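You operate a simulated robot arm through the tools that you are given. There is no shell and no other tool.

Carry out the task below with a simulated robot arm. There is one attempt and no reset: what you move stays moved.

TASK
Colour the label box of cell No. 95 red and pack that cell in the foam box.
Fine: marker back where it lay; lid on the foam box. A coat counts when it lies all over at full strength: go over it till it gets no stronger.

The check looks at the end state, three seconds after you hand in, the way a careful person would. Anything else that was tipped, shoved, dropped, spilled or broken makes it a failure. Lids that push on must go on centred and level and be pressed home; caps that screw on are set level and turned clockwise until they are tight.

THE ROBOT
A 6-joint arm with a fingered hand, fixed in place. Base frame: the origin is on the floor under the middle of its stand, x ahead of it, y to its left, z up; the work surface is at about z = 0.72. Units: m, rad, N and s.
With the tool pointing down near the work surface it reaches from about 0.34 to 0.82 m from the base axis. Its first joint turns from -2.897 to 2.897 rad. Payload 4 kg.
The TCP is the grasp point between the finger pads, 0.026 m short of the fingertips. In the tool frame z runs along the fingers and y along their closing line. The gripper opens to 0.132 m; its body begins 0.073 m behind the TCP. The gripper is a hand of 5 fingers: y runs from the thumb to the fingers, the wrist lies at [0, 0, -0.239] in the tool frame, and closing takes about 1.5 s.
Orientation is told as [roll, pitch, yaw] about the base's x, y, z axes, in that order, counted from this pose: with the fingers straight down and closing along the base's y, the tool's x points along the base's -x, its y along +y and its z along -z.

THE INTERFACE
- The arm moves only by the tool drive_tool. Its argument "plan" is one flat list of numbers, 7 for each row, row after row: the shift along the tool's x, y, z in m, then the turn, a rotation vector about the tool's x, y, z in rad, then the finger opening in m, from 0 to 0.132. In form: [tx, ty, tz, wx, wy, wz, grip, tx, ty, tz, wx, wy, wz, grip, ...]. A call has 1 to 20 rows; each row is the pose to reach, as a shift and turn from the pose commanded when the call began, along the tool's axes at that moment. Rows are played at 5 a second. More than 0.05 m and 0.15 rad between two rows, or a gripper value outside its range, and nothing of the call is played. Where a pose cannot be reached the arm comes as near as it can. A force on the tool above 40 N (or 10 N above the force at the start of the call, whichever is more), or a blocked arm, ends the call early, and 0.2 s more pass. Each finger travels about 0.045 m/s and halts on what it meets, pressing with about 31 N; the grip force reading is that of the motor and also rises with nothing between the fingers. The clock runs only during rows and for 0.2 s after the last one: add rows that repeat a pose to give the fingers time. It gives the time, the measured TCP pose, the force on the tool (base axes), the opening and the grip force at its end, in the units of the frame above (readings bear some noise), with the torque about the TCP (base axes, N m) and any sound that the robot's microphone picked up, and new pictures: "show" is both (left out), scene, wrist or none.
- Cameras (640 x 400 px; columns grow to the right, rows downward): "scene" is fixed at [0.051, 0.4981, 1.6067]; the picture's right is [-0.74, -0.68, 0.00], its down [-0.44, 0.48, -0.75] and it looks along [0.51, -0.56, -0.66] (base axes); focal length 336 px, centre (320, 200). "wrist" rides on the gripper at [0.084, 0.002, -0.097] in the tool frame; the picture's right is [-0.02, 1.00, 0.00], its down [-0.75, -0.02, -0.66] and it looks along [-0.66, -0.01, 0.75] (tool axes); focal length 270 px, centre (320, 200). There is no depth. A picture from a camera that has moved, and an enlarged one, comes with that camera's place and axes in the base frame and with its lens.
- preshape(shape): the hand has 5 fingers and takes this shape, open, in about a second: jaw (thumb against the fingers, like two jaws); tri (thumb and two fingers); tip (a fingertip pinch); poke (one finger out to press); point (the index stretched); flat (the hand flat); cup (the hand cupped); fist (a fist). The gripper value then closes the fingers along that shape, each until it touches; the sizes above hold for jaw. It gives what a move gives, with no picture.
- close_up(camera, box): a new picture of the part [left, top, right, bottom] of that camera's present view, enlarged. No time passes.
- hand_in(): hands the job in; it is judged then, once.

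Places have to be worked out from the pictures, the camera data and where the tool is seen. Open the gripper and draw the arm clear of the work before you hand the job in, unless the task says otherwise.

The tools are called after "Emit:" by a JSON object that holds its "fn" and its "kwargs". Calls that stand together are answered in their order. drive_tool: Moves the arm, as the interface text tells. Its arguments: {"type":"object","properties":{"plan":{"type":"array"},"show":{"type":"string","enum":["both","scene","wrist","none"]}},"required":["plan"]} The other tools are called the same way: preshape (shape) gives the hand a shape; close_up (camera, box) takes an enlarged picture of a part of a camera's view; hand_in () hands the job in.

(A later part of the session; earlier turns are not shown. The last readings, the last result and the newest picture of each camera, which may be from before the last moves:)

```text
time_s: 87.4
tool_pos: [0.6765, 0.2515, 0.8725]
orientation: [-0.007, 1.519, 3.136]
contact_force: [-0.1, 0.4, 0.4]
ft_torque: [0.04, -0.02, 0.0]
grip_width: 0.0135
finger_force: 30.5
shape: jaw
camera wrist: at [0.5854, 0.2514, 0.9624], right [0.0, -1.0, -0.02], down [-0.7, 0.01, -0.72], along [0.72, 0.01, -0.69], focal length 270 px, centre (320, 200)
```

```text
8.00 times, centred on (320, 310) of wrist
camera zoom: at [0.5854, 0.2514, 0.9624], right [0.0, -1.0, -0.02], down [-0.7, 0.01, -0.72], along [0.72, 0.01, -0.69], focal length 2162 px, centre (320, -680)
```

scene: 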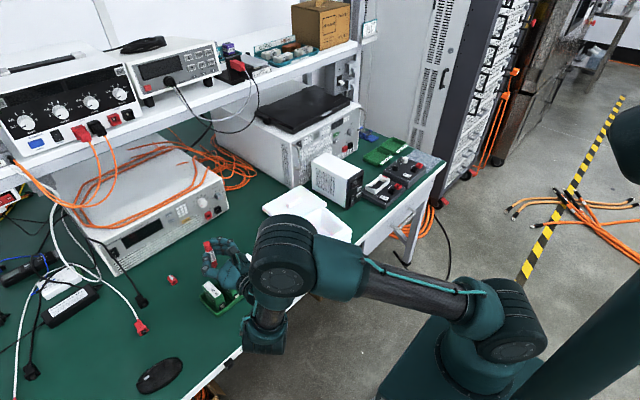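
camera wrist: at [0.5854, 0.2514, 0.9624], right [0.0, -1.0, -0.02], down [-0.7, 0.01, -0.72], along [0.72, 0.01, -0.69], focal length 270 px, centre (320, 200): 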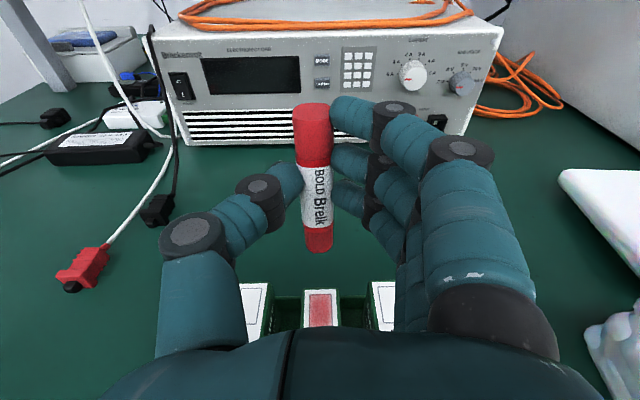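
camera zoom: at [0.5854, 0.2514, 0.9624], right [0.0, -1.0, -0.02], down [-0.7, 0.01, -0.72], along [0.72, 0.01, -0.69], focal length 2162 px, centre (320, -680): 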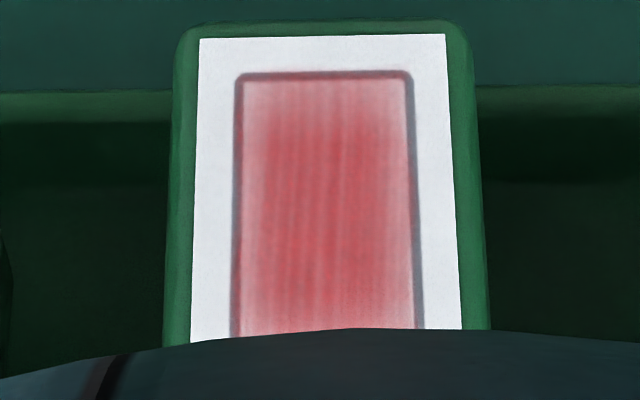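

Box now spans about x 0.646–0.6697; the nib is upright. I bring the nib over the box centre, a few millimetres above the label, ready to find a light contact.

Emit:
{"fn": "drive_tool", "kwargs": {"plan": [-0.003, 0.0005, -0.02, 0, 0, 0, 0.01, -0.0111, 0.0005, -0.0403, 0, 0, 0, 0.01, -0.0125, 0.0005, -0.0402, 0, 0, 0, 0.01, -0.0125, 0.0005, -0.0402, 0, 0, 0, 0.01], "show": "none"}}

Emit:
{"fn": "close_up", "kwargs": {"camera": "wrist", "box": [260, 200, 380, 275]}}

```text
time_s: 88.4
tool_pos: [0.6592, 0.2639, 0.8768]
orientation: [0.024, 1.517, -3.118]
contact_force: [0.1, 0.6, 0.5]
ft_torque: [0.04, 0.05, 0.02]
grip_width: 0.0137
finger_force: 30.5
shape: jaw
out of reach, approached as far as the arm can: row 1, 2, 3, 4
```

```text
5.33 times, centred on (320, 238) of wrist
camera zoom: at [0.5674, 0.2639, 0.965], right [0.0, -1.0, -0.02], down [-0.7, 0.01, -0.72], along [0.72, 0.01, -0.7], focal length 1442 px, centre (320, 0)
```

zoom: 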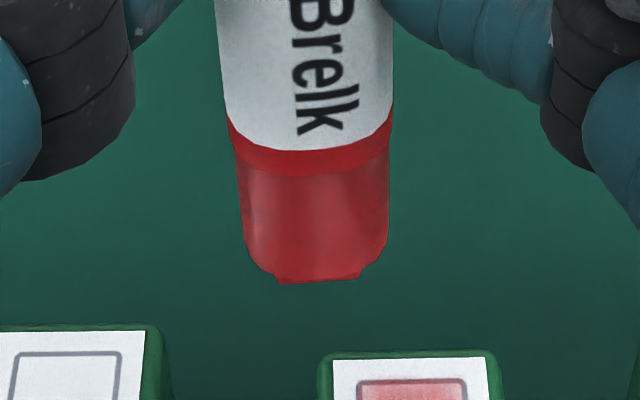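

That pose is out of reach with the hand this level. I raise, move forward again and undo the extra tilt, then check the measured pose.

Emit:
{"fn": "drive_tool", "kwargs": {"plan": [0.01, 0, 0.01, 0, -0.04, 0, 0.01, 0.0135, 0, 0.0294, 0, -0.08, 0, 0.01, 0.0135, 0, 0.0294, 0, -0.12, 0, 0.01, 0.0135, 0, 0.0294, 0, -0.12, 0, 0.01], "show": "wrist"}}

```text
time_s: 89.4
tool_pos: [0.6882, 0.2645, 0.8882]
orientation: [-0.002, 1.4, 3.139]
contact_force: [0.1, 0.1, -0.3]
ft_torque: [-0.02, 0.02, 0.0]
grip_width: 0.0134
finger_force: 30.6
shape: jaw
camera wrist: at [0.6084, 0.2639, 0.9869], right [0.0, -1.0, -0.02], down [-0.78, 0.02, -0.63], along [0.63, 0.01, -0.78], focal length 270 px, centre (320, 200)
```

wrist: 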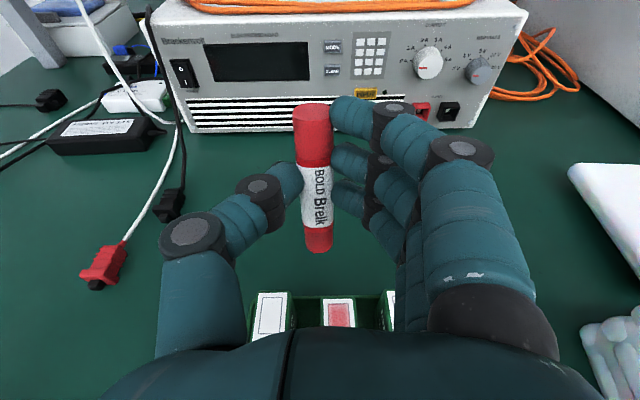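

The arm's command was reset to where it got, so I re-reference from the camera poses and bring the nib to about 3 mm above the box centre at the old tilt.

Emit:
{"fn": "drive_tool", "kwargs": {"plan": [-0.006, 0.0066, -0.013, 0, 0, 0, 0.01, -0.014, 0.0132, -0.027, 0, 0, 0, 0.01, -0.0255, 0.0132, -0.0399, 0, 0, 0, 0.01, -0.0296, 0.0132, -0.0399, 0, 0, 0, 0.01, -0.0296, 0.0132, -0.0399, 0, 0, 0, 0.01], "show": "none"}}

Emit:
{"fn": "close_up", "kwargs": {"camera": "wrist", "box": [260, 200, 380, 275]}}

```text
time_s: 90.6
tool_pos: [0.6436, 0.2515, 0.8661]
orientation: [-0.001, 1.4, 3.137]
contact_force: [-1.2, -1.2, -0.2]
ft_torque: [-0.02, -0.01, 0.02]
grip_width: 0.0136
finger_force: 30.7
shape: jaw
```

```text
5.33 times, centred on (320, 238) of wrist
camera zoom: at [0.5639, 0.2503, 0.9644], right [0.0, -1.0, -0.02], down [-0.78, 0.02, -0.63], along [0.63, 0.01, -0.78], focal length 1442 px, centre (320, 0)
```

zoom: 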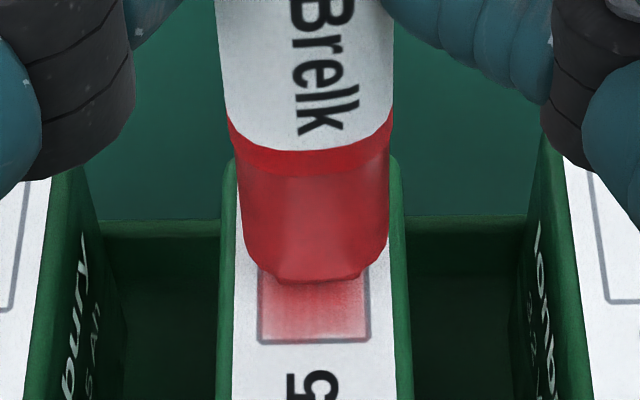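

I step down 1.3 mm to just about touching.

Emit:
{"fn": "drive_tool", "kwargs": {"plan": [-0.0013, -0.0006, 0.0002, 0, 0, 0, 0.01, -0.0013, -0.0006, 0.0002, 0, 0, 0, 0.01, -0.0013, -0.0006, 0.0002, 0, 0, 0, 0.01], "show": "none"}}

```text
time_s: 91.4
tool_pos: [0.6454, 0.25, 0.863]
orientation: [-0.001, 1.4, 3.141]
contact_force: [0.1, 0.6, -0.5]
ft_torque: [-0.02, 0.0, 0.0]
grip_width: 0.0138
finger_force: 31.2
shape: jaw
```

Not touching yet. I lower 0.4 mm more.

Emit:
{"fn": "drive_tool", "kwargs": {"plan": [-0.0004, 0, 0.0001, 0, 0, 0, 0.01, -0.0004, 0, 0.0001, 0, 0, 0, 0.01], "show": "none"}}

```text
time_s: 92.0
tool_pos: [0.6444, 0.2522, 0.8639]
orientation: [-0.003, 1.4, 3.142]
contact_force: [0.4, -0.1, 0.4]
ft_torque: [0.02, 0.02, 0.0]
grip_width: 0.0135
finger_force: 31.1
shape: jaw
```

Still no clear contact; 0.4 mm more.

Emit:
{"fn": "drive_tool", "kwargs": {"plan": [-0.0004, 0, 0.0001, 0, 0, 0, 0.01, -0.0004, 0, 0.0001, 0, 0, 0, 0.01], "show": "none"}}

```text
time_s: 92.6
tool_pos: [0.6455, 0.2507, 0.8632]
orientation: [-0.001, 1.4, 3.142]
contact_force: [-0.1, -0.6, 0.2]
ft_torque: [0.0, 0.0, -0.02]
grip_width: 0.0137
finger_force: 31.1
shape: jaw
```

Still free; 0.4 mm more.

Emit:
{"fn": "drive_tool", "kwargs": {"plan": [-0.0004, 0, 0.0001, 0, 0, 0, 0.01, -0.0004, 0, 0.0001, 0, 0, 0, 0.01], "show": "none"}}

```text
time_s: 93.2
tool_pos: [0.6442, 0.2503, 0.8631]
orientation: [-0.002, 1.401, 3.14]
contact_force: [1.1, 0.5, 1.7]
ft_torque: [-0.02, -0.01, 0.04]
grip_width: 0.0135
finger_force: 30.8
shape: jaw
```

Light contact (about 1.7 N) found with the nib over the box centre. I run four slow two-way strokes on the right lane (4 mm right of centre) at this height.

Emit:
{"fn": "drive_tool", "kwargs": {"plan": [0.003, 0, -0.0005, 0, 0, 0, 0.01, 0.0047, 0.004, 0.0094, 0, 0, 0, 0.01, 0.0017, 0.004, 0.0099, 0, 0, 0, 0.01, 0.0008, 0.004, 0.0049, 0, 0, 0, 0.01, 0, 0.004, 0, 0, 0, 0, 0.01, -0.0008, 0.004, -0.0049, 0, 0, 0, 0.01, -0.0017, 0.004, -0.0099, 0, 0, 0, 0.01, -0.0008, 0.004, -0.0049, 0, 0, 0, 0.01, 0, 0.004, 0, 0, 0, 0, 0.01, 0.0008, 0.004, 0.0049, 0, 0, 0, 0.01, 0.0017, 0.004, 0.0099, 0, 0, 0, 0.01, 0.0008, 0.004, 0.0049, 0, 0, 0, 0.01, 0, 0.004, 0, 0, 0, 0, 0.01, -0.0008, 0.004, -0.0049, 0, 0, 0, 0.01, -0.0017, 0.004, -0.0099, 0, 0, 0, 0.01, -0.0008, 0.004, -0.0049, 0, 0, 0, 0.01, 0, 0.004, 0, 0, 0, 0, 0.01, 0.0008, 0.004, 0.0049, 0, 0, 0, 0.01, 0.0017, 0.004, 0.0099, 0, 0, 0, 0.01, 0.0017, 0.004, 0.0099, 0, 0, 0, 0.01], "show": "none"}}

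Emit:
{"fn": "close_up", "kwargs": {"camera": "wrist", "box": [260, 210, 380, 285]}}

```text
time_s: 97.4
tool_pos: [0.6539, 0.2465, 0.8641]
orientation: [-0.003, 1.401, 3.14]
contact_force: [-1.3, -0.5, 3.0]
ft_torque: [-0.01, 0.01, 0.02]
grip_width: 0.0136
finger_force: 31.2
shape: jaw
```

```text
5.33 times, centred on (320, 248) of wrist
camera zoom: at [0.5745, 0.2467, 0.962], right [0.0, -1.0, -0.02], down [-0.78, 0.02, -0.63], along [0.63, 0.01, -0.78], focal length 1442 px, centre (320, -53)
```

zoom: 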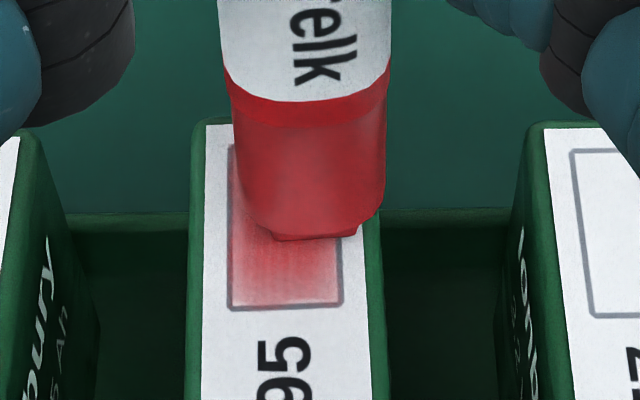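

Two-way strokes drag the cell forward (it moved about 7 mm). I go back to strokes toward the base only, lifted on the return, at light press: three on the right side, then view.

Emit:
{"fn": "drive_tool", "kwargs": {"plan": [0.003, 0, -0.0005, 0, 0, 0, 0.01, 0.0042, 0.001, 0.0064, 0, 0, 0, 0.01, 0.0012, 0.001, 0.0069, 0, 0, 0, 0.01, 0, 0.001, 0, 0, 0, 0, 0.01, -0.0011, 0.001, -0.0064, 0, 0, 0, 0.01, -0.0022, 0.001, -0.0128, 0, 0, 0, 0.01, 0.0042, 0.001, 0.0064, 0, 0, 0, 0.01, 0.0012, 0.001, 0.0069, 0, 0, 0, 0.01, 0, 0.001, 0, 0, 0, 0, 0.01, -0.0011, 0.001, -0.0064, 0, 0, 0, 0.01, -0.0022, 0.001, -0.0128, 0, 0, 0, 0.01, 0.0042, -0.0014, 0.0064, 0, 0, 0, 0.01, 0.0012, -0.0014, 0.0069, 0, 0, 0, 0.01, 0, -0.0014, 0, 0, 0, 0, 0.01, -0.0011, -0.0014, -0.0064, 0, 0, 0, 0.01, -0.0022, -0.0014, -0.0128, 0, 0, 0, 0.01, 0.0008, -0.0014, -0.0133, 0, 0, 0, 0.01, 0.0145, -0.004, 0.0198, 0, 0, 0, 0.01, 0.0145, -0.004, 0.0198, 0, 0, 0, 0.01], "show": "none"}}

Emit:
{"fn": "close_up", "kwargs": {"camera": "wrist", "box": [280, 255, 360, 305]}}

Emit:
{"fn": "close_up", "kwargs": {"camera": "wrist", "box": [220, 215, 420, 340]}}

```text
time_s: 101.4
tool_pos: [0.6757, 0.2522, 0.8745]
orientation: [0.0, 1.4, -3.141]
contact_force: [0.1, -1.1, -1.1]
ft_torque: [-0.04, -0.02, 0.0]
grip_width: 0.0136
finger_force: 31.5
shape: jaw
```

```text
8.00 times, centred on (320, 280) of wrist
camera zoom: at [0.5964, 0.2511, 0.9736], right [0.0, -1.0, -0.02], down [-0.78, 0.01, -0.63], along [0.63, 0.01, -0.78], focal length 2162 px, centre (320, -440)
```

zoom: 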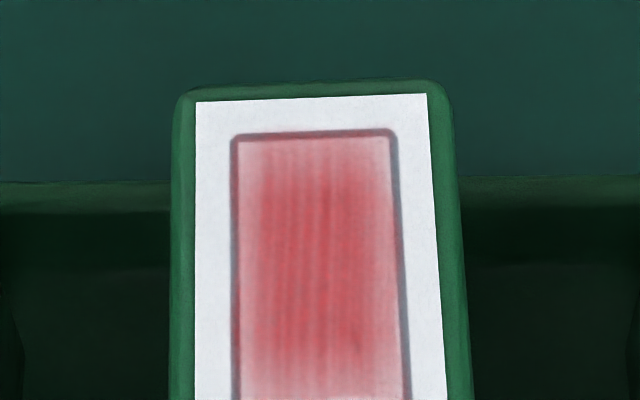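

```text
3.20 times, centred on (320, 278) of wrist
camera zoom: at [0.5964, 0.2511, 0.9736], right [0.0, -1.0, -0.02], down [-0.78, 0.01, -0.63], along [0.63, 0.01, -0.78], focal length 865 px, centre (320, -48)
```

zoom: 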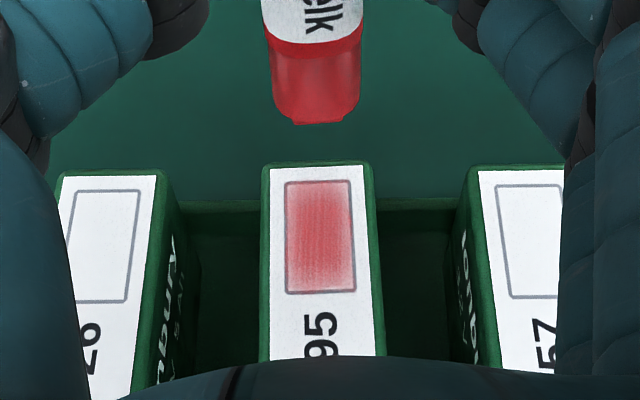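

I take the 16x close-ups again to compare the right edge.

Emit:
{"fn": "close_up", "kwargs": {"camera": "wrist", "box": [304, 268, 336, 288]}}

Emit:
{"fn": "close_up", "kwargs": {"camera": "wrist", "box": [304, 288, 336, 308]}}

```text
16.00 times, centred on (320, 278) of wrist
camera zoom: at [0.5964, 0.2511, 0.9736], right [0.0, -1.0, -0.02], down [-0.78, 0.01, -0.63], along [0.63, 0.01, -0.78], focal length 4325 px, centre (320, -1048)
```

zoom: 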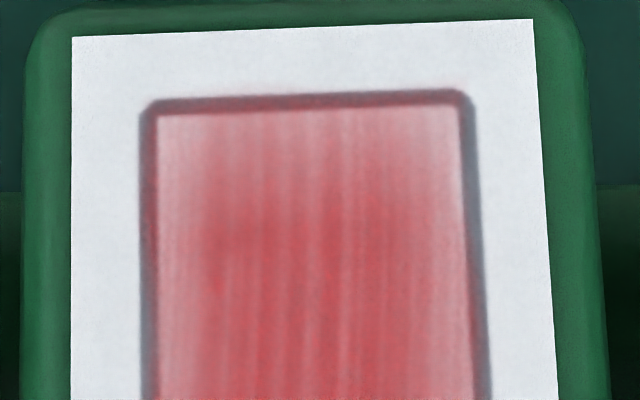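

```text
16.00 times, centred on (320, 298) of wrist
camera zoom: at [0.5964, 0.2511, 0.9736], right [0.0, -1.0, -0.02], down [-0.78, 0.01, -0.63], along [0.63, 0.01, -0.78], focal length 4325 px, centre (320, -1368)
```

zoom: 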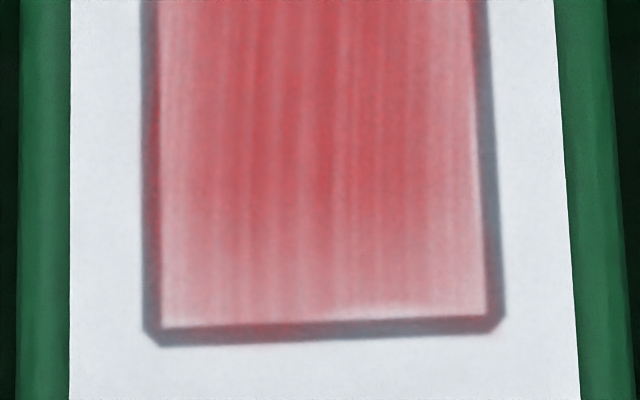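

The streak pattern sits in the label itself, so the middle may be near full; the ends and side edges are under-inked because strokes start and stop there. I add short strokes at the far end on right, centre and left lanes.

Emit:
{"fn": "drive_tool", "kwargs": {"plan": [-0.0101, 0.0053, -0.0114, 0, 0, 0, 0.01, -0.0132, 0.0053, -0.0109, 0, 0, 0, 0.01, -0.0139, 0.0053, -0.0151, 0, 0, 0, 0.01, -0.0146, 0.0053, -0.0193, 0, 0, 0, 0.01, -0.0101, 0.0053, -0.0114, 0, 0, 0, 0.01, -0.0132, 0.0053, -0.0109, 0, 0, 0, 0.01, -0.0139, 0.0053, -0.0151, 0, 0, 0, 0.01, -0.0146, 0.0053, -0.0193, 0, 0, 0, 0.01, -0.0101, 0.0008, -0.0114, 0, 0, 0, 0.01, -0.0132, 0.0008, -0.0109, 0, 0, 0, 0.01, -0.0139, 0.0008, -0.0151, 0, 0, 0, 0.01, -0.0146, 0.0008, -0.0193, 0, 0, 0, 0.01, -0.0101, -0.0037, -0.0114, 0, 0, 0, 0.01, -0.0132, -0.0037, -0.0109, 0, 0, 0, 0.01, -0.0139, -0.0037, -0.0151, 0, 0, 0, 0.01, -0.0146, -0.0037, -0.0193, 0, 0, 0, 0.01, -0.0101, -0.0037, -0.0114, 0, 0, 0, 0.01, -0.0132, -0.0037, -0.0109, 0, 0, 0, 0.01, -0.0139, -0.0037, -0.0151, 0, 0, 0, 0.01, -0.0146, -0.0037, -0.0193, 0, 0, 0, 0.01], "show": "none"}}

Emit:
{"fn": "drive_tool", "kwargs": {"plan": [0.004, 0, -0.0007, 0, 0, 0, 0.01, 0.0146, 0.0037, 0.0193, 0, 0, 0, 0.01, 0.0146, 0.0037, 0.0193, 0, 0, 0, 0.01], "show": "none"}}

Emit:
{"fn": "close_up", "kwargs": {"camera": "wrist", "box": [304, 268, 336, 288]}}

Emit:
{"fn": "close_up", "kwargs": {"camera": "wrist", "box": [280, 255, 360, 305]}}

```text
time_s: 105.6
tool_pos: [0.6546, 0.2546, 0.8628]
orientation: [0.002, 1.401, -3.138]
contact_force: [1.3, -1.0, 2.7]
ft_torque: [0.03, -0.09, -0.01]
grip_width: 0.0135
finger_force: 31.2
shape: jaw
```

```text
time_s: 106.4
tool_pos: [0.6776, 0.2498, 0.8738]
orientation: [0.0, 1.4, -3.14]
contact_force: [0.1, 0.3, -1.0]
ft_torque: [-0.02, 0.0, 0.01]
grip_width: 0.0136
finger_force: 31.4
shape: jaw
```

```text
16.00 times, centred on (320, 278) of wrist
camera zoom: at [0.5961, 0.2505, 0.9728], right [0.0, -1.0, -0.02], down [-0.78, 0.01, -0.63], along [0.63, 0.01, -0.78], focal length 4325 px, centre (320, -1048)
```

zoom: 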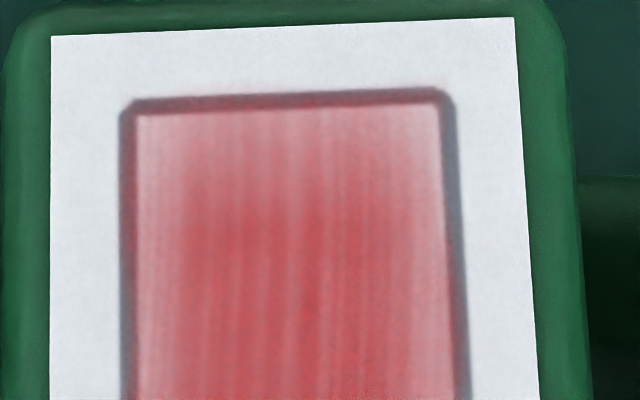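

```text
8.00 times, centred on (320, 280) of wrist
camera zoom: at [0.5961, 0.2505, 0.9728], right [0.0, -1.0, -0.02], down [-0.78, 0.01, -0.63], along [0.63, 0.01, -0.78], focal length 2162 px, centre (320, -440)
```

zoom: 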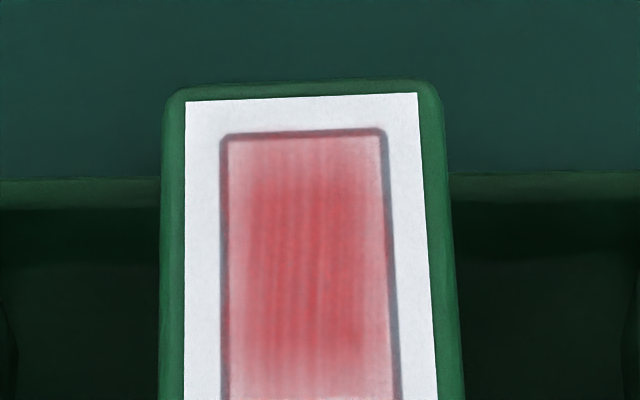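

The far end is visibly stronger now and the cell stayed put. I do the same at the near end.

Emit:
{"fn": "drive_tool", "kwargs": {"plan": [-0.0125, 0.0043, -0.0257, 0, 0, 0, 0.01, -0.0156, 0.0043, -0.0252, 0, 0, 0, 0.01, -0.0165, 0.0043, -0.0301, 0, 0, 0, 0.01, -0.0173, 0.0043, -0.0351, 0, 0, 0, 0.01, -0.0125, 0.0043, -0.0257, 0, 0, 0, 0.01, -0.0156, 0.0043, -0.0252, 0, 0, 0, 0.01, -0.0165, 0.0043, -0.0301, 0, 0, 0, 0.01, -0.0173, 0.0043, -0.0351, 0, 0, 0, 0.01, -0.0125, -0.0002, -0.0257, 0, 0, 0, 0.01, -0.0156, -0.0002, -0.0252, 0, 0, 0, 0.01, -0.0165, -0.0002, -0.0301, 0, 0, 0, 0.01, -0.0173, -0.0002, -0.0351, 0, 0, 0, 0.01, -0.0125, -0.0047, -0.0257, 0, 0, 0, 0.01, -0.0156, -0.0047, -0.0252, 0, 0, 0, 0.01, -0.0165, -0.0047, -0.0301, 0, 0, 0, 0.01, -0.0173, -0.0047, -0.0351, 0, 0, 0, 0.01, -0.0125, -0.0047, -0.0257, 0, 0, 0, 0.01, -0.0156, -0.0047, -0.0252, 0, 0, 0, 0.01, -0.0165, -0.0047, -0.0301, 0, 0, 0, 0.01, -0.0173, -0.0047, -0.0351, 0, 0, 0, 0.01], "show": "none"}}

Emit:
{"fn": "drive_tool", "kwargs": {"plan": [0.004, 0, -0.0007, 0, 0, 0, 0.01, 0.0173, 0.0047, 0.0351, 0, 0, 0, 0.01, 0.0173, 0.0047, 0.0351, 0, 0, 0, 0.01], "show": "none"}}

Emit:
{"fn": "close_up", "kwargs": {"camera": "wrist", "box": [304, 288, 336, 308]}}

Emit:
{"fn": "close_up", "kwargs": {"camera": "wrist", "box": [280, 265, 360, 315]}}

```text
time_s: 110.6
tool_pos: [0.638, 0.2558, 0.8631]
orientation: [-0.001, 1.401, 3.141]
contact_force: [1.9, 0.7, 2.9]
ft_torque: [0.02, -0.12, 0.0]
grip_width: 0.0138
finger_force: 31.0
shape: jaw
```

```text
time_s: 111.4
tool_pos: [0.6765, 0.2517, 0.8742]
orientation: [0.001, 1.399, 3.14]
contact_force: [0.2, 0.6, 0.3]
ft_torque: [0.0, 0.0, 0.03]
grip_width: 0.0135
finger_force: 30.3
shape: jaw
```

```text
16.00 times, centred on (320, 298) of wrist
camera zoom: at [0.5964, 0.2509, 0.9739], right [0.0, -1.0, -0.02], down [-0.78, 0.02, -0.63], along [0.63, 0.01, -0.78], focal length 4325 px, centre (320, -1368)
```

zoom: 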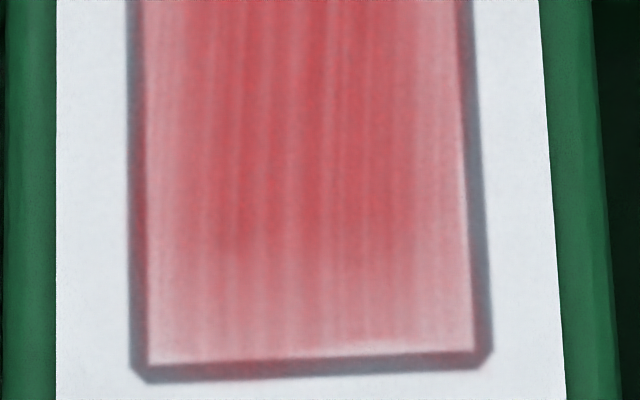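

```text
8.00 times, centred on (320, 290) of wrist
camera zoom: at [0.5964, 0.2509, 0.9739], right [0.0, -1.0, -0.02], down [-0.78, 0.02, -0.63], along [0.63, 0.01, -0.78], focal length 2162 px, centre (320, -520)
```

zoom: 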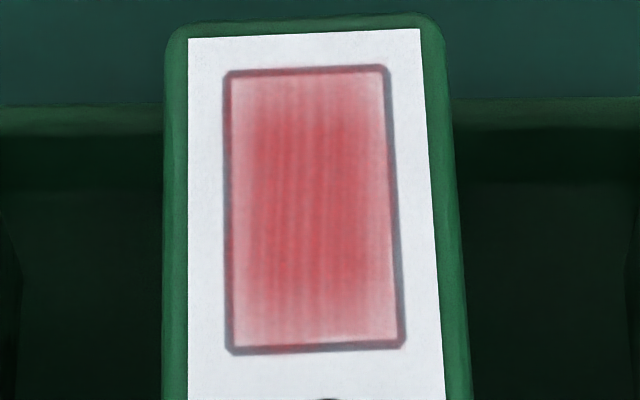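

The near end gained too; the right edge still lags, which suggests the inked spot sits left of the visible nib centre. I test this with three full strokes at a lane 7.5 mm right of centre.

Emit:
{"fn": "drive_tool", "kwargs": {"plan": [-0.0102, 0.0074, -0.0119, 0, 0, 0, 0.01, -0.0133, 0.0074, -0.0114, 0, 0, 0, 0.01, -0.0143, 0.0074, -0.0173, 0, 0, 0, 0.01, -0.0153, 0.0074, -0.0232, 0, 0, 0, 0.01, -0.0163, 0.0074, -0.0291, 0, 0, 0, 0.01, -0.0173, 0.0074, -0.0351, 0, 0, 0, 0.01, -0.0102, 0.0074, -0.0119, 0, 0, 0, 0.01, -0.0133, 0.0074, -0.0114, 0, 0, 0, 0.01, -0.0143, 0.0074, -0.0173, 0, 0, 0, 0.01, -0.0153, 0.0074, -0.0232, 0, 0, 0, 0.01, -0.0163, 0.0074, -0.0291, 0, 0, 0, 0.01, -0.0173, 0.0074, -0.0351, 0, 0, 0, 0.01, -0.0102, 0.0074, -0.0119, 0, 0, 0, 0.01, -0.0133, 0.0074, -0.0114, 0, 0, 0, 0.01, -0.0143, 0.0074, -0.0173, 0, 0, 0, 0.01, -0.0153, 0.0074, -0.0232, 0, 0, 0, 0.01, -0.0163, 0.0074, -0.0291, 0, 0, 0, 0.01, -0.0173, 0.0074, -0.0351, 0, 0, 0, 0.01, -0.0143, 0.0074, -0.0356, 0, 0, 0, 0.01, 0, 0, 0, 0, 0, 0, 0.01], "show": "none"}}

Emit:
{"fn": "close_up", "kwargs": {"camera": "wrist", "box": [280, 265, 360, 315]}}

Emit:
{"fn": "close_up", "kwargs": {"camera": "wrist", "box": [304, 288, 336, 308]}}

```text
time_s: 115.6
tool_pos: [0.6761, 0.2514, 0.8738]
orientation: [0.0, 1.401, -3.141]
contact_force: [1.3, 0.4, -0.6]
ft_torque: [0.02, 0.01, -0.01]
grip_width: 0.0135
finger_force: 31.2
shape: jaw
```

```text
8.00 times, centred on (320, 290) of wrist
camera zoom: at [0.5966, 0.2513, 0.973], right [0.0, -1.0, -0.02], down [-0.78, 0.01, -0.63], along [0.63, 0.01, -0.78], focal length 2162 px, centre (320, -520)
```

zoom: 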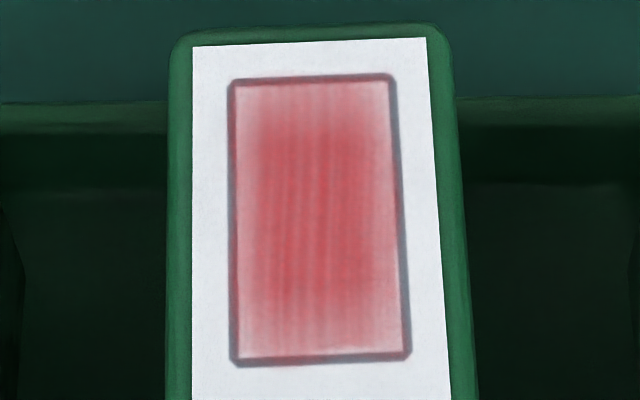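

```text
16.00 times, centred on (320, 298) of wrist
camera zoom: at [0.5966, 0.2513, 0.973], right [0.0, -1.0, -0.02], down [-0.78, 0.01, -0.63], along [0.63, 0.01, -0.78], focal length 4325 px, centre (320, -1368)
```

zoom: 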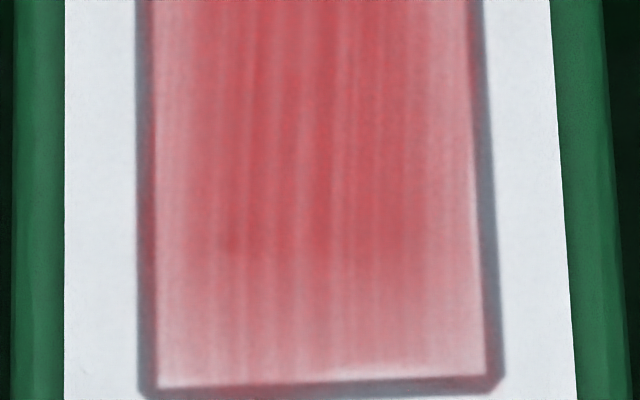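

Only a slight change on the right. I do two slow full strokes (15 mm/s) 5 mm right of centre to see whether slow speed matters.

Emit:
{"fn": "drive_tool", "kwargs": {"plan": [-0.0102, 0.005, -0.0119, 0, 0, 0, 0.01, -0.0133, 0.005, -0.0114, 0, 0, 0, 0.01, -0.0138, 0.005, -0.0144, 0, 0, 0, 0.01, -0.0143, 0.005, -0.0173, 0, 0, 0, 0.01, -0.0148, 0.005, -0.0203, 0, 0, 0, 0.01, -0.0153, 0.005, -0.0232, 0, 0, 0, 0.01, -0.0158, 0.005, -0.0262, 0, 0, 0, 0.01, -0.0163, 0.005, -0.0291, 0, 0, 0, 0.01, -0.0173, 0.005, -0.0351, 0, 0, 0, 0.01, -0.0102, 0.005, -0.0119, 0, 0, 0, 0.01, -0.0133, 0.005, -0.0114, 0, 0, 0, 0.01, -0.0138, 0.005, -0.0144, 0, 0, 0, 0.01, -0.0143, 0.005, -0.0173, 0, 0, 0, 0.01, -0.0148, 0.005, -0.0203, 0, 0, 0, 0.01, -0.0153, 0.005, -0.0232, 0, 0, 0, 0.01, -0.0158, 0.005, -0.0262, 0, 0, 0, 0.01, -0.0163, 0.005, -0.0291, 0, 0, 0, 0.01, -0.0173, 0.005, -0.0351, 0, 0, 0, 0.01, -0.0143, 0.005, -0.0356, 0, 0, 0, 0.01, 0, 0, 0, 0, 0, 0, 0.01], "show": "none"}}

Emit:
{"fn": "close_up", "kwargs": {"camera": "wrist", "box": [280, 265, 360, 315]}}

Emit:
{"fn": "close_up", "kwargs": {"camera": "wrist", "box": [304, 288, 336, 308]}}

```text
time_s: 119.8
tool_pos: [0.6757, 0.2502, 0.8741]
orientation: [0.002, 1.399, -3.138]
contact_force: [0.2, -0.1, 0.1]
ft_torque: [0.01, 0.01, -0.02]
grip_width: 0.0137
finger_force: 31.5
shape: jaw
```

```text
8.00 times, centred on (320, 290) of wrist
camera zoom: at [0.596, 0.2506, 0.9732], right [0.0, -1.0, -0.02], down [-0.78, 0.01, -0.63], along [0.63, 0.01, -0.78], focal length 2162 px, centre (320, -520)
```

zoom: 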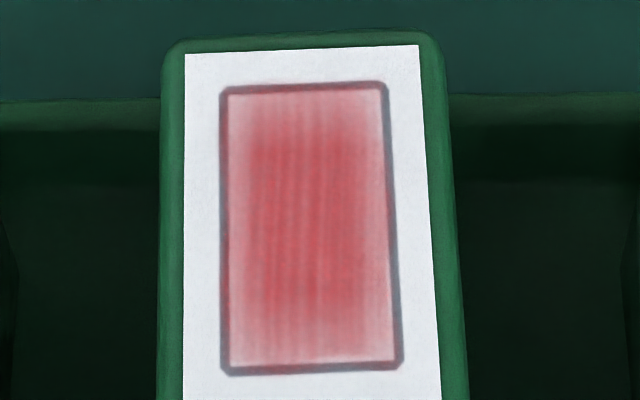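

```text
16.00 times, centred on (320, 298) of wrist
camera zoom: at [0.596, 0.2506, 0.9732], right [0.0, -1.0, -0.02], down [-0.78, 0.01, -0.63], along [0.63, 0.01, -0.78], focal length 4325 px, centre (320, -1368)
```

zoom: 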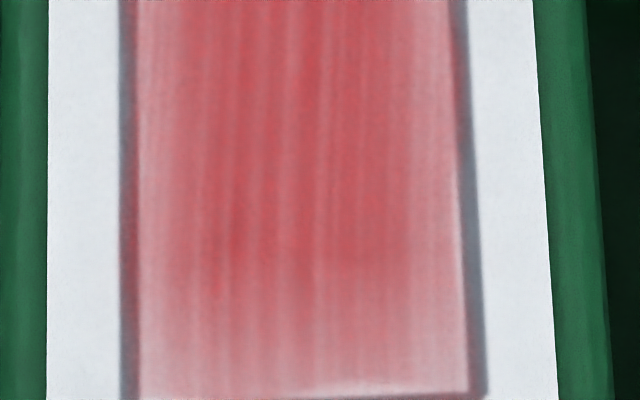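

The middle no longer changes, so it seems full there; the near end, especially its right corner, is still paler. I add five short near-end strokes across all lanes, ending past the box line.

Emit:
{"fn": "drive_tool", "kwargs": {"plan": [-0.013, 0.0052, -0.0282, 0, 0, 0, 0.01, -0.0161, 0.0052, -0.0277, 0, 0, 0, 0.01, -0.0171, 0.0052, -0.0336, 0, 0, 0, 0.01, -0.018, 0.0052, -0.039, 0, 0, 0, 0.01, -0.013, 0.0022, -0.0282, 0, 0, 0, 0.01, -0.0161, 0.0022, -0.0277, 0, 0, 0, 0.01, -0.0171, 0.0022, -0.0336, 0, 0, 0, 0.01, -0.018, 0.0022, -0.039, 0, 0, 0, 0.01, -0.013, -0.0003, -0.0282, 0, 0, 0, 0.01, -0.0161, -0.0003, -0.0277, 0, 0, 0, 0.01, -0.0171, -0.0003, -0.0336, 0, 0, 0, 0.01, -0.018, -0.0003, -0.039, 0, 0, 0, 0.01, -0.013, -0.0058, -0.0282, 0, 0, 0, 0.01, -0.0161, -0.0058, -0.0277, 0, 0, 0, 0.01, -0.0171, -0.0058, -0.0336, 0, 0, 0, 0.01, -0.018, -0.0058, -0.039, 0, 0, 0, 0.01, -0.013, 0.0062, -0.0282, 0, 0, 0, 0.01, -0.0161, 0.0062, -0.0277, 0, 0, 0, 0.01, -0.0171, 0.0062, -0.0336, 0, 0, 0, 0.01, -0.018, 0.0062, -0.039, 0, 0, 0, 0.01], "show": "none"}}

Emit:
{"fn": "drive_tool", "kwargs": {"plan": [0.004, 0, -0.0007, 0, 0, 0, 0.01, 0.018, -0.0062, 0.039, 0, 0, 0, 0.01, 0.018, -0.0062, 0.039, 0, 0, 0, 0.01], "show": "none"}}

Emit:
{"fn": "close_up", "kwargs": {"camera": "wrist", "box": [280, 265, 360, 315]}}

Emit:
{"fn": "close_up", "kwargs": {"camera": "wrist", "box": [304, 292, 336, 312]}}

```text
time_s: 124.0
tool_pos: [0.6355, 0.2443, 0.8625]
orientation: [-0.001, 1.4, 3.139]
contact_force: [1.2, 0.0, 4.6]
ft_torque: [-0.02, -0.23, 0.02]
grip_width: 0.0134
finger_force: 30.6
shape: jaw
```

```text
time_s: 124.8
tool_pos: [0.6781, 0.2513, 0.874]
orientation: [0.0, 1.399, 3.142]
contact_force: [0.4, 0.0, -0.6]
ft_torque: [-0.01, 0.01, -0.01]
grip_width: 0.0135
finger_force: 31.0
shape: jaw
```

```text
8.00 times, centred on (320, 290) of wrist
camera zoom: at [0.5973, 0.2504, 0.9725], right [0.0, -1.0, -0.02], down [-0.78, 0.01, -0.63], along [0.63, 0.01, -0.78], focal length 2162 px, centre (320, -520)
```

zoom: 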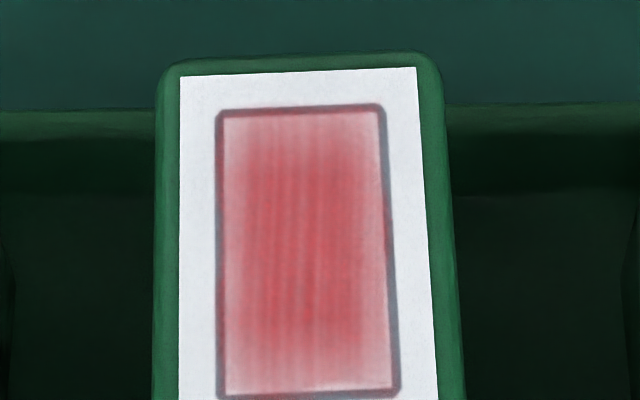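

```text
16.00 times, centred on (320, 302) of wrist
camera zoom: at [0.5973, 0.2504, 0.9725], right [0.0, -1.0, -0.02], down [-0.78, 0.01, -0.63], along [0.63, 0.01, -0.78], focal length 4325 px, centre (320, -1432)
```

zoom: 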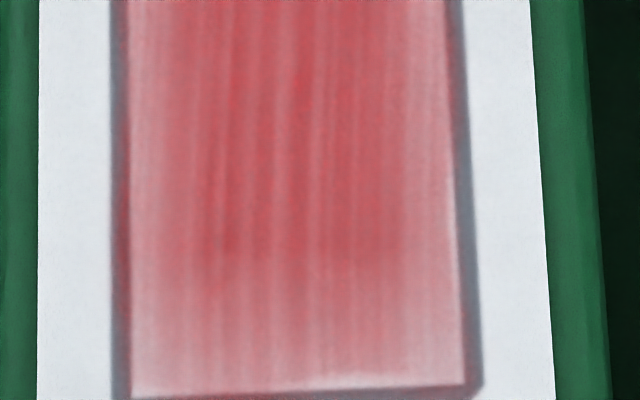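

I take a reference 16x close-up of the far end for a before/after test of its right corner.

Emit:
{"fn": "close_up", "kwargs": {"camera": "wrist", "box": [304, 274, 336, 294]}}

Emit:
{"fn": "close_up", "kwargs": {"camera": "wrist", "box": [260, 200, 380, 275]}}

```text
16.00 times, centred on (320, 284) of wrist
camera zoom: at [0.5973, 0.2504, 0.9725], right [0.0, -1.0, -0.02], down [-0.78, 0.01, -0.63], along [0.63, 0.01, -0.78], focal length 4325 px, centre (320, -1144)
```

zoom: 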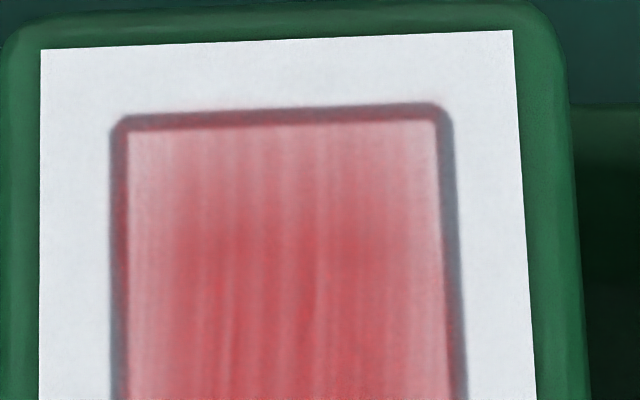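

```text
5.33 times, centred on (320, 238) of wrist
camera zoom: at [0.5973, 0.2504, 0.9725], right [0.0, -1.0, -0.02], down [-0.78, 0.01, -0.63], along [0.63, 0.01, -0.78], focal length 1442 px, centre (320, 0)
```

zoom: 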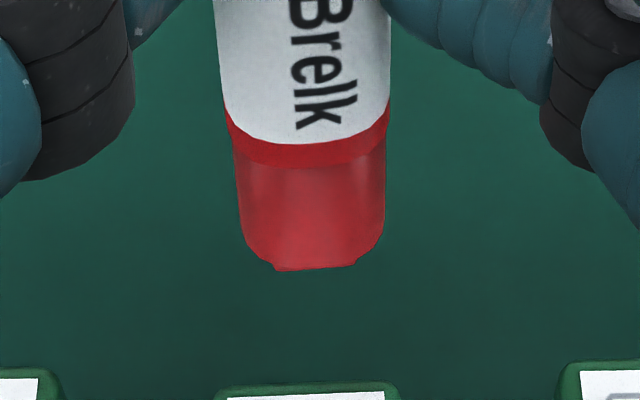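

The nib pivoted a little more in the grip (about 3 mm forward), which explains why near-end strokes fell short. I do five short strokes at the far right corner as a test.

Emit:
{"fn": "drive_tool", "kwargs": {"plan": [-0.0111, 0.0041, -0.0173, 0, 0, 0, 0.01, -0.0142, 0.0041, -0.0168, 0, 0, 0, 0.01, -0.0151, 0.0041, -0.0218, 0, 0, 0, 0.01, -0.0159, 0.0041, -0.0267, 0, 0, 0, 0.01, -0.0111, 0.0041, -0.0173, 0, 0, 0, 0.01, -0.0142, 0.0041, -0.0168, 0, 0, 0, 0.01, -0.0151, 0.0041, -0.0218, 0, 0, 0, 0.01, -0.0159, 0.0041, -0.0267, 0, 0, 0, 0.01, -0.0111, 0.0041, -0.0173, 0, 0, 0, 0.01, -0.0142, 0.0041, -0.0168, 0, 0, 0, 0.01, -0.0151, 0.0041, -0.0218, 0, 0, 0, 0.01, -0.0159, 0.0041, -0.0267, 0, 0, 0, 0.01, -0.0111, 0.0041, -0.0173, 0, 0, 0, 0.01, -0.0142, 0.0041, -0.0168, 0, 0, 0, 0.01, -0.0151, 0.0041, -0.0218, 0, 0, 0, 0.01, -0.0159, 0.0041, -0.0267, 0, 0, 0, 0.01, -0.0129, 0.0041, -0.0272, 0, 0, 0, 0.01, 0, 0, 0, 0, 0, 0, 0.01, 0, 0, 0, 0, 0, 0, 0.01], "show": "none"}}

Emit:
{"fn": "close_up", "kwargs": {"camera": "wrist", "box": [304, 274, 336, 294]}}

Emit:
{"fn": "close_up", "kwargs": {"camera": "wrist", "box": [280, 265, 360, 315]}}

```text
time_s: 128.8
tool_pos: [0.6773, 0.2502, 0.8733]
orientation: [0.0, 1.401, -3.139]
contact_force: [1.1, -0.2, -0.6]
ft_torque: [-0.02, 0.03, -0.01]
grip_width: 0.0133
finger_force: 30.9
shape: jaw
```

```text
16.00 times, centred on (320, 284) of wrist
camera zoom: at [0.5961, 0.2506, 0.9732], right [0.0, -1.0, -0.02], down [-0.78, 0.01, -0.63], along [0.63, 0.01, -0.78], focal length 4325 px, centre (320, -1144)
```

zoom: 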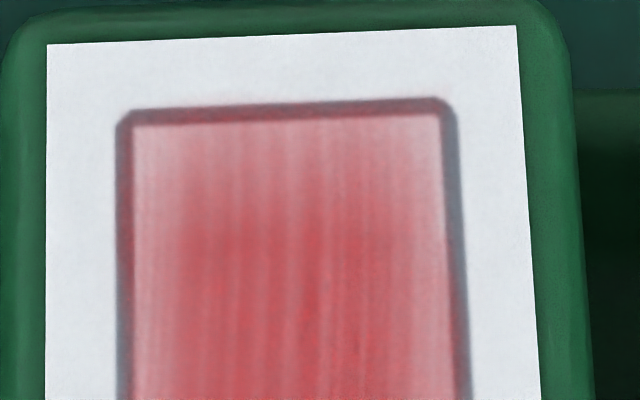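

```text
8.00 times, centred on (320, 290) of wrist
camera zoom: at [0.5961, 0.2506, 0.9732], right [0.0, -1.0, -0.02], down [-0.78, 0.01, -0.63], along [0.63, 0.01, -0.78], focal length 2162 px, centre (320, -520)
```

zoom: 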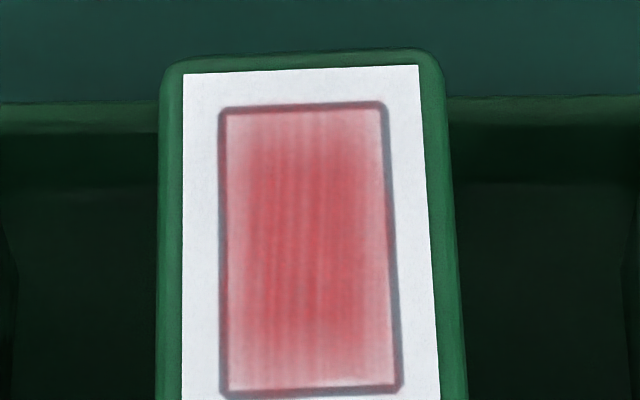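

No visible change at that corner. I check that there really was contact by setting down at the same spot and reading the force.

Emit:
{"fn": "drive_tool", "kwargs": {"plan": [-0.0111, 0.0041, -0.0173, 0, 0, 0, 0.01, -0.0142, 0.0041, -0.0168, 0, 0, 0, 0.01, -0.0142, 0.0041, -0.0168, 0, 0, 0, 0.01], "show": "none"}}

Emit:
{"fn": "close_up", "kwargs": {"camera": "wrist", "box": [260, 200, 380, 275]}}

```text
time_s: 129.6
tool_pos: [0.657, 0.247, 0.863]
orientation: [0.0, 1.4, -3.142]
contact_force: [1.4, 0.0, 0.8]
ft_torque: [-0.03, -0.04, -0.02]
grip_width: 0.0134
finger_force: 31.2
shape: jaw
```

```text
5.33 times, centred on (320, 238) of wrist
camera zoom: at [0.5769, 0.2466, 0.9622], right [0.0, -1.0, -0.02], down [-0.78, 0.01, -0.63], along [0.63, 0.01, -0.78], focal length 1442 px, centre (320, 0)
```

zoom: 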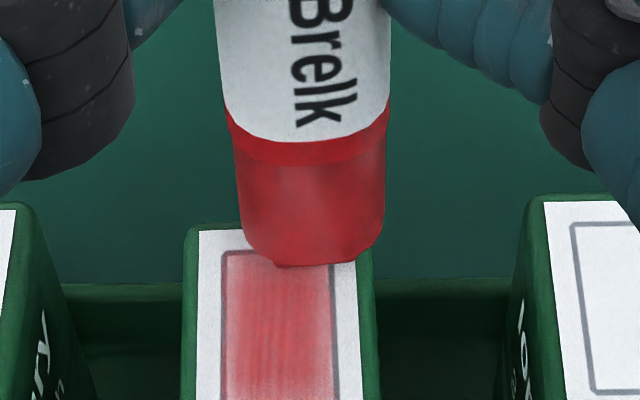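

Contact is marginal here (0.8 N). I lower 0.5 mm more and repeat short strokes at the far right corner with that press.

Emit:
{"fn": "drive_tool", "kwargs": {"plan": [0.002, 0, 0.0, 0, 0, 0, 0.01, -0.0005, 0, -0.0019, 0, 0, 0, 0.01, -0.0014, 0, -0.0068, 0, 0, 0, 0.01, -0.0022, 0, -0.0118, 0, 0, 0, 0.01, 0.002, 0, -0.002, 0, 0, 0, 0.01, -0.0005, 0, -0.0019, 0, 0, 0, 0.01, -0.0014, 0, -0.0068, 0, 0, 0, 0.01, -0.0022, 0, -0.0118, 0, 0, 0, 0.01, 0.002, 0, -0.002, 0, 0, 0, 0.01, -0.0005, 0, -0.0019, 0, 0, 0, 0.01, -0.0014, 0, -0.0068, 0, 0, 0, 0.01, -0.0022, 0, -0.0118, 0, 0, 0, 0.01, 0.002, 0, -0.002, 0, 0, 0, 0.01, -0.0005, 0, -0.0019, 0, 0, 0, 0.01, -0.0014, 0, -0.0068, 0, 0, 0, 0.01, -0.0022, 0, -0.0118, 0, 0, 0, 0.01], "show": "none"}}

Emit:
{"fn": "drive_tool", "kwargs": {"plan": [0.004, 0, -0.0005, 0, 0, 0, 0.01, 0.0164, -0.0041, 0.0286, 0, 0, 0, 0.01, 0.0164, -0.0041, 0.0286, 0, 0, 0, 0.01], "show": "none"}}

Emit:
{"fn": "close_up", "kwargs": {"camera": "wrist", "box": [304, 274, 336, 294]}}

Emit:
{"fn": "close_up", "kwargs": {"camera": "wrist", "box": [280, 265, 360, 315]}}

```text
time_s: 133.0
tool_pos: [0.646, 0.2472, 0.8624]
orientation: [-0.003, 1.4, 3.138]
contact_force: [1.8, -0.1, 5.5]
ft_torque: [0.02, -0.19, -0.02]
grip_width: 0.0135
finger_force: 30.7
shape: jaw
```

```text
time_s: 133.8
tool_pos: [0.677, 0.2514, 0.8742]
orientation: [-0.001, 1.401, -3.142]
contact_force: [-0.6, 0.4, 0.2]
ft_torque: [-0.01, -0.02, 0.0]
grip_width: 0.0135
finger_force: 31.2
shape: jaw
```

```text
16.00 times, centred on (320, 284) of wrist
camera zoom: at [0.5969, 0.2512, 0.9725], right [0.0, -1.0, -0.02], down [-0.78, 0.01, -0.63], along [0.63, 0.01, -0.78], focal length 4325 px, centre (320, -1144)
```

zoom: 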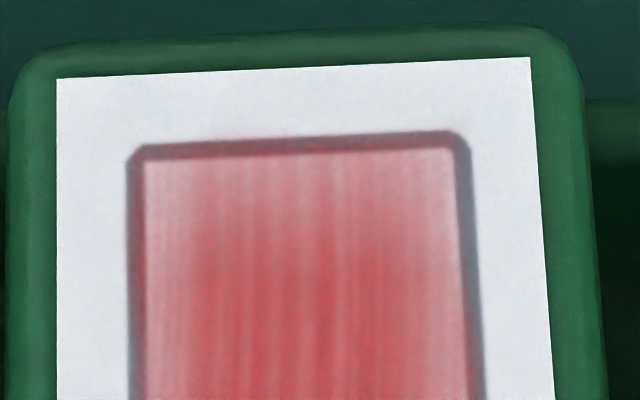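

```text
8.00 times, centred on (320, 290) of wrist
camera zoom: at [0.5969, 0.2512, 0.9725], right [0.0, -1.0, -0.02], down [-0.78, 0.01, -0.63], along [0.63, 0.01, -0.78], focal length 2162 px, centre (320, -520)
```

zoom: 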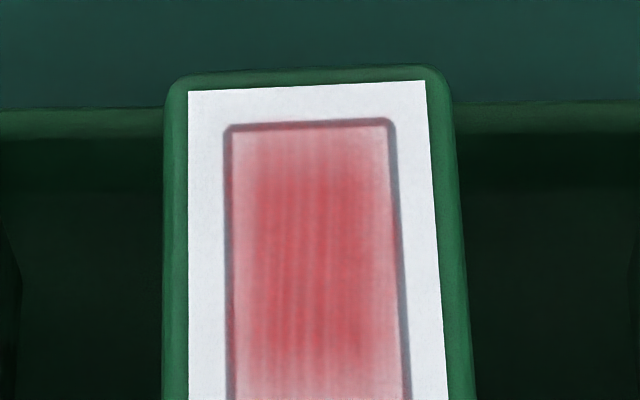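

Contact was firm this time (5.5 N at the end) and the corner hardly changed, so it may be close to full. Since earlier right-side strokes may have barely touched, I run four full-length strokes on the right lanes with this firmer press.

Emit:
{"fn": "drive_tool", "kwargs": {"plan": [-0.012, 0.0045, -0.0223, 0, 0, 0, 0.01, -0.0156, 0.0045, -0.0217, 0, 0, 0, 0.01, -0.0167, 0.0045, -0.0284, 0, 0, 0, 0.01, -0.0179, 0.0045, -0.0351, 0, 0, 0, 0.01, -0.019, 0.0045, -0.0419, 0, 0, 0, 0.01, -0.012, 0.006, -0.0223, 0, 0, 0, 0.01, -0.0156, 0.006, -0.0217, 0, 0, 0, 0.01, -0.0167, 0.006, -0.0284, 0, 0, 0, 0.01, -0.0179, 0.006, -0.0351, 0, 0, 0, 0.01, -0.019, 0.006, -0.0419, 0, 0, 0, 0.01, -0.012, 0.0045, -0.0223, 0, 0, 0, 0.01, -0.0156, 0.0045, -0.0217, 0, 0, 0, 0.01, -0.0167, 0.0045, -0.0284, 0, 0, 0, 0.01, -0.0179, 0.0045, -0.0351, 0, 0, 0, 0.01, -0.019, 0.0045, -0.0419, 0, 0, 0, 0.01, -0.012, 0.003, -0.0223, 0, 0, 0, 0.01, -0.0156, 0.003, -0.0217, 0, 0, 0, 0.01, -0.0167, 0.003, -0.0284, 0, 0, 0, 0.01, -0.0179, 0.003, -0.0351, 0, 0, 0, 0.01, -0.019, 0.003, -0.0419, 0, 0, 0, 0.01], "show": "none"}}

Emit:
{"fn": "drive_tool", "kwargs": {"plan": [0.004, 0, -0.0007, 0, 0, 0, 0.01, 0.019, -0.003, 0.0419, 0, 0, 0, 0.01, 0.019, -0.003, 0.0419, 0, 0, 0, 0.01], "show": "none"}}

Emit:
{"fn": "close_up", "kwargs": {"camera": "wrist", "box": [280, 275, 360, 325]}}

Emit:
{"fn": "close_up", "kwargs": {"camera": "wrist", "box": [220, 215, 420, 340]}}

```text
time_s: 138.0
tool_pos: [0.6325, 0.2475, 0.8633]
orientation: [0.003, 1.4, -3.137]
contact_force: [1.7, 0.3, 4.8]
ft_torque: [0.0, -0.27, -0.03]
grip_width: 0.0134
finger_force: 31.7
shape: jaw
```

```text
time_s: 138.8
tool_pos: [0.6775, 0.2511, 0.873]
orientation: [0.0, 1.4, -3.141]
contact_force: [0.3, 0.1, -0.4]
ft_torque: [-0.01, 0.0, 0.02]
grip_width: 0.0136
finger_force: 30.7
shape: jaw
```

```text
8.00 times, centred on (320, 300) of wrist
camera zoom: at [0.5969, 0.2508, 0.9721], right [0.0, -1.0, -0.02], down [-0.78, 0.01, -0.63], along [0.63, 0.01, -0.78], focal length 2162 px, centre (320, -600)
```

zoom: 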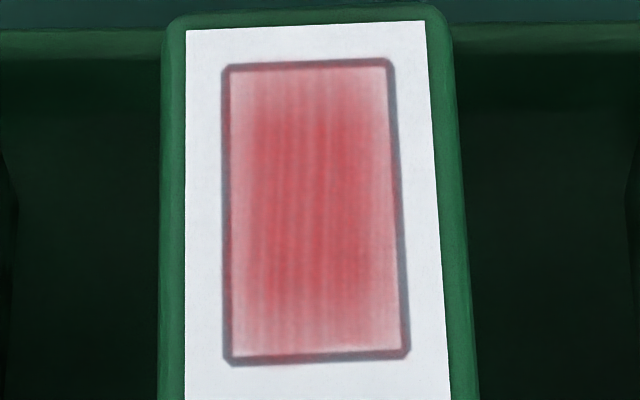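

```text
3.20 times, centred on (320, 278) of wrist
camera zoom: at [0.5969, 0.2508, 0.9721], right [0.0, -1.0, -0.02], down [-0.78, 0.01, -0.63], along [0.63, 0.01, -0.78], focal length 865 px, centre (320, -48)
```

zoom: 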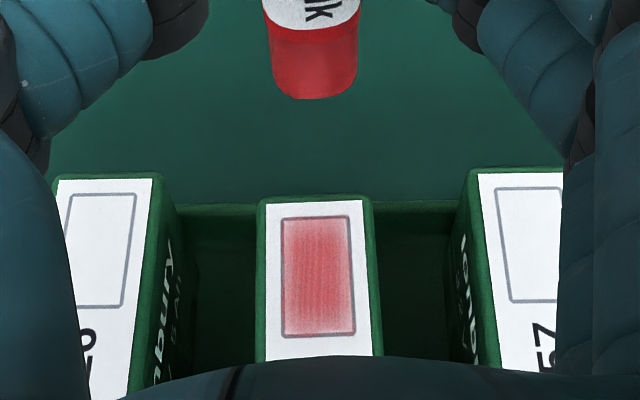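

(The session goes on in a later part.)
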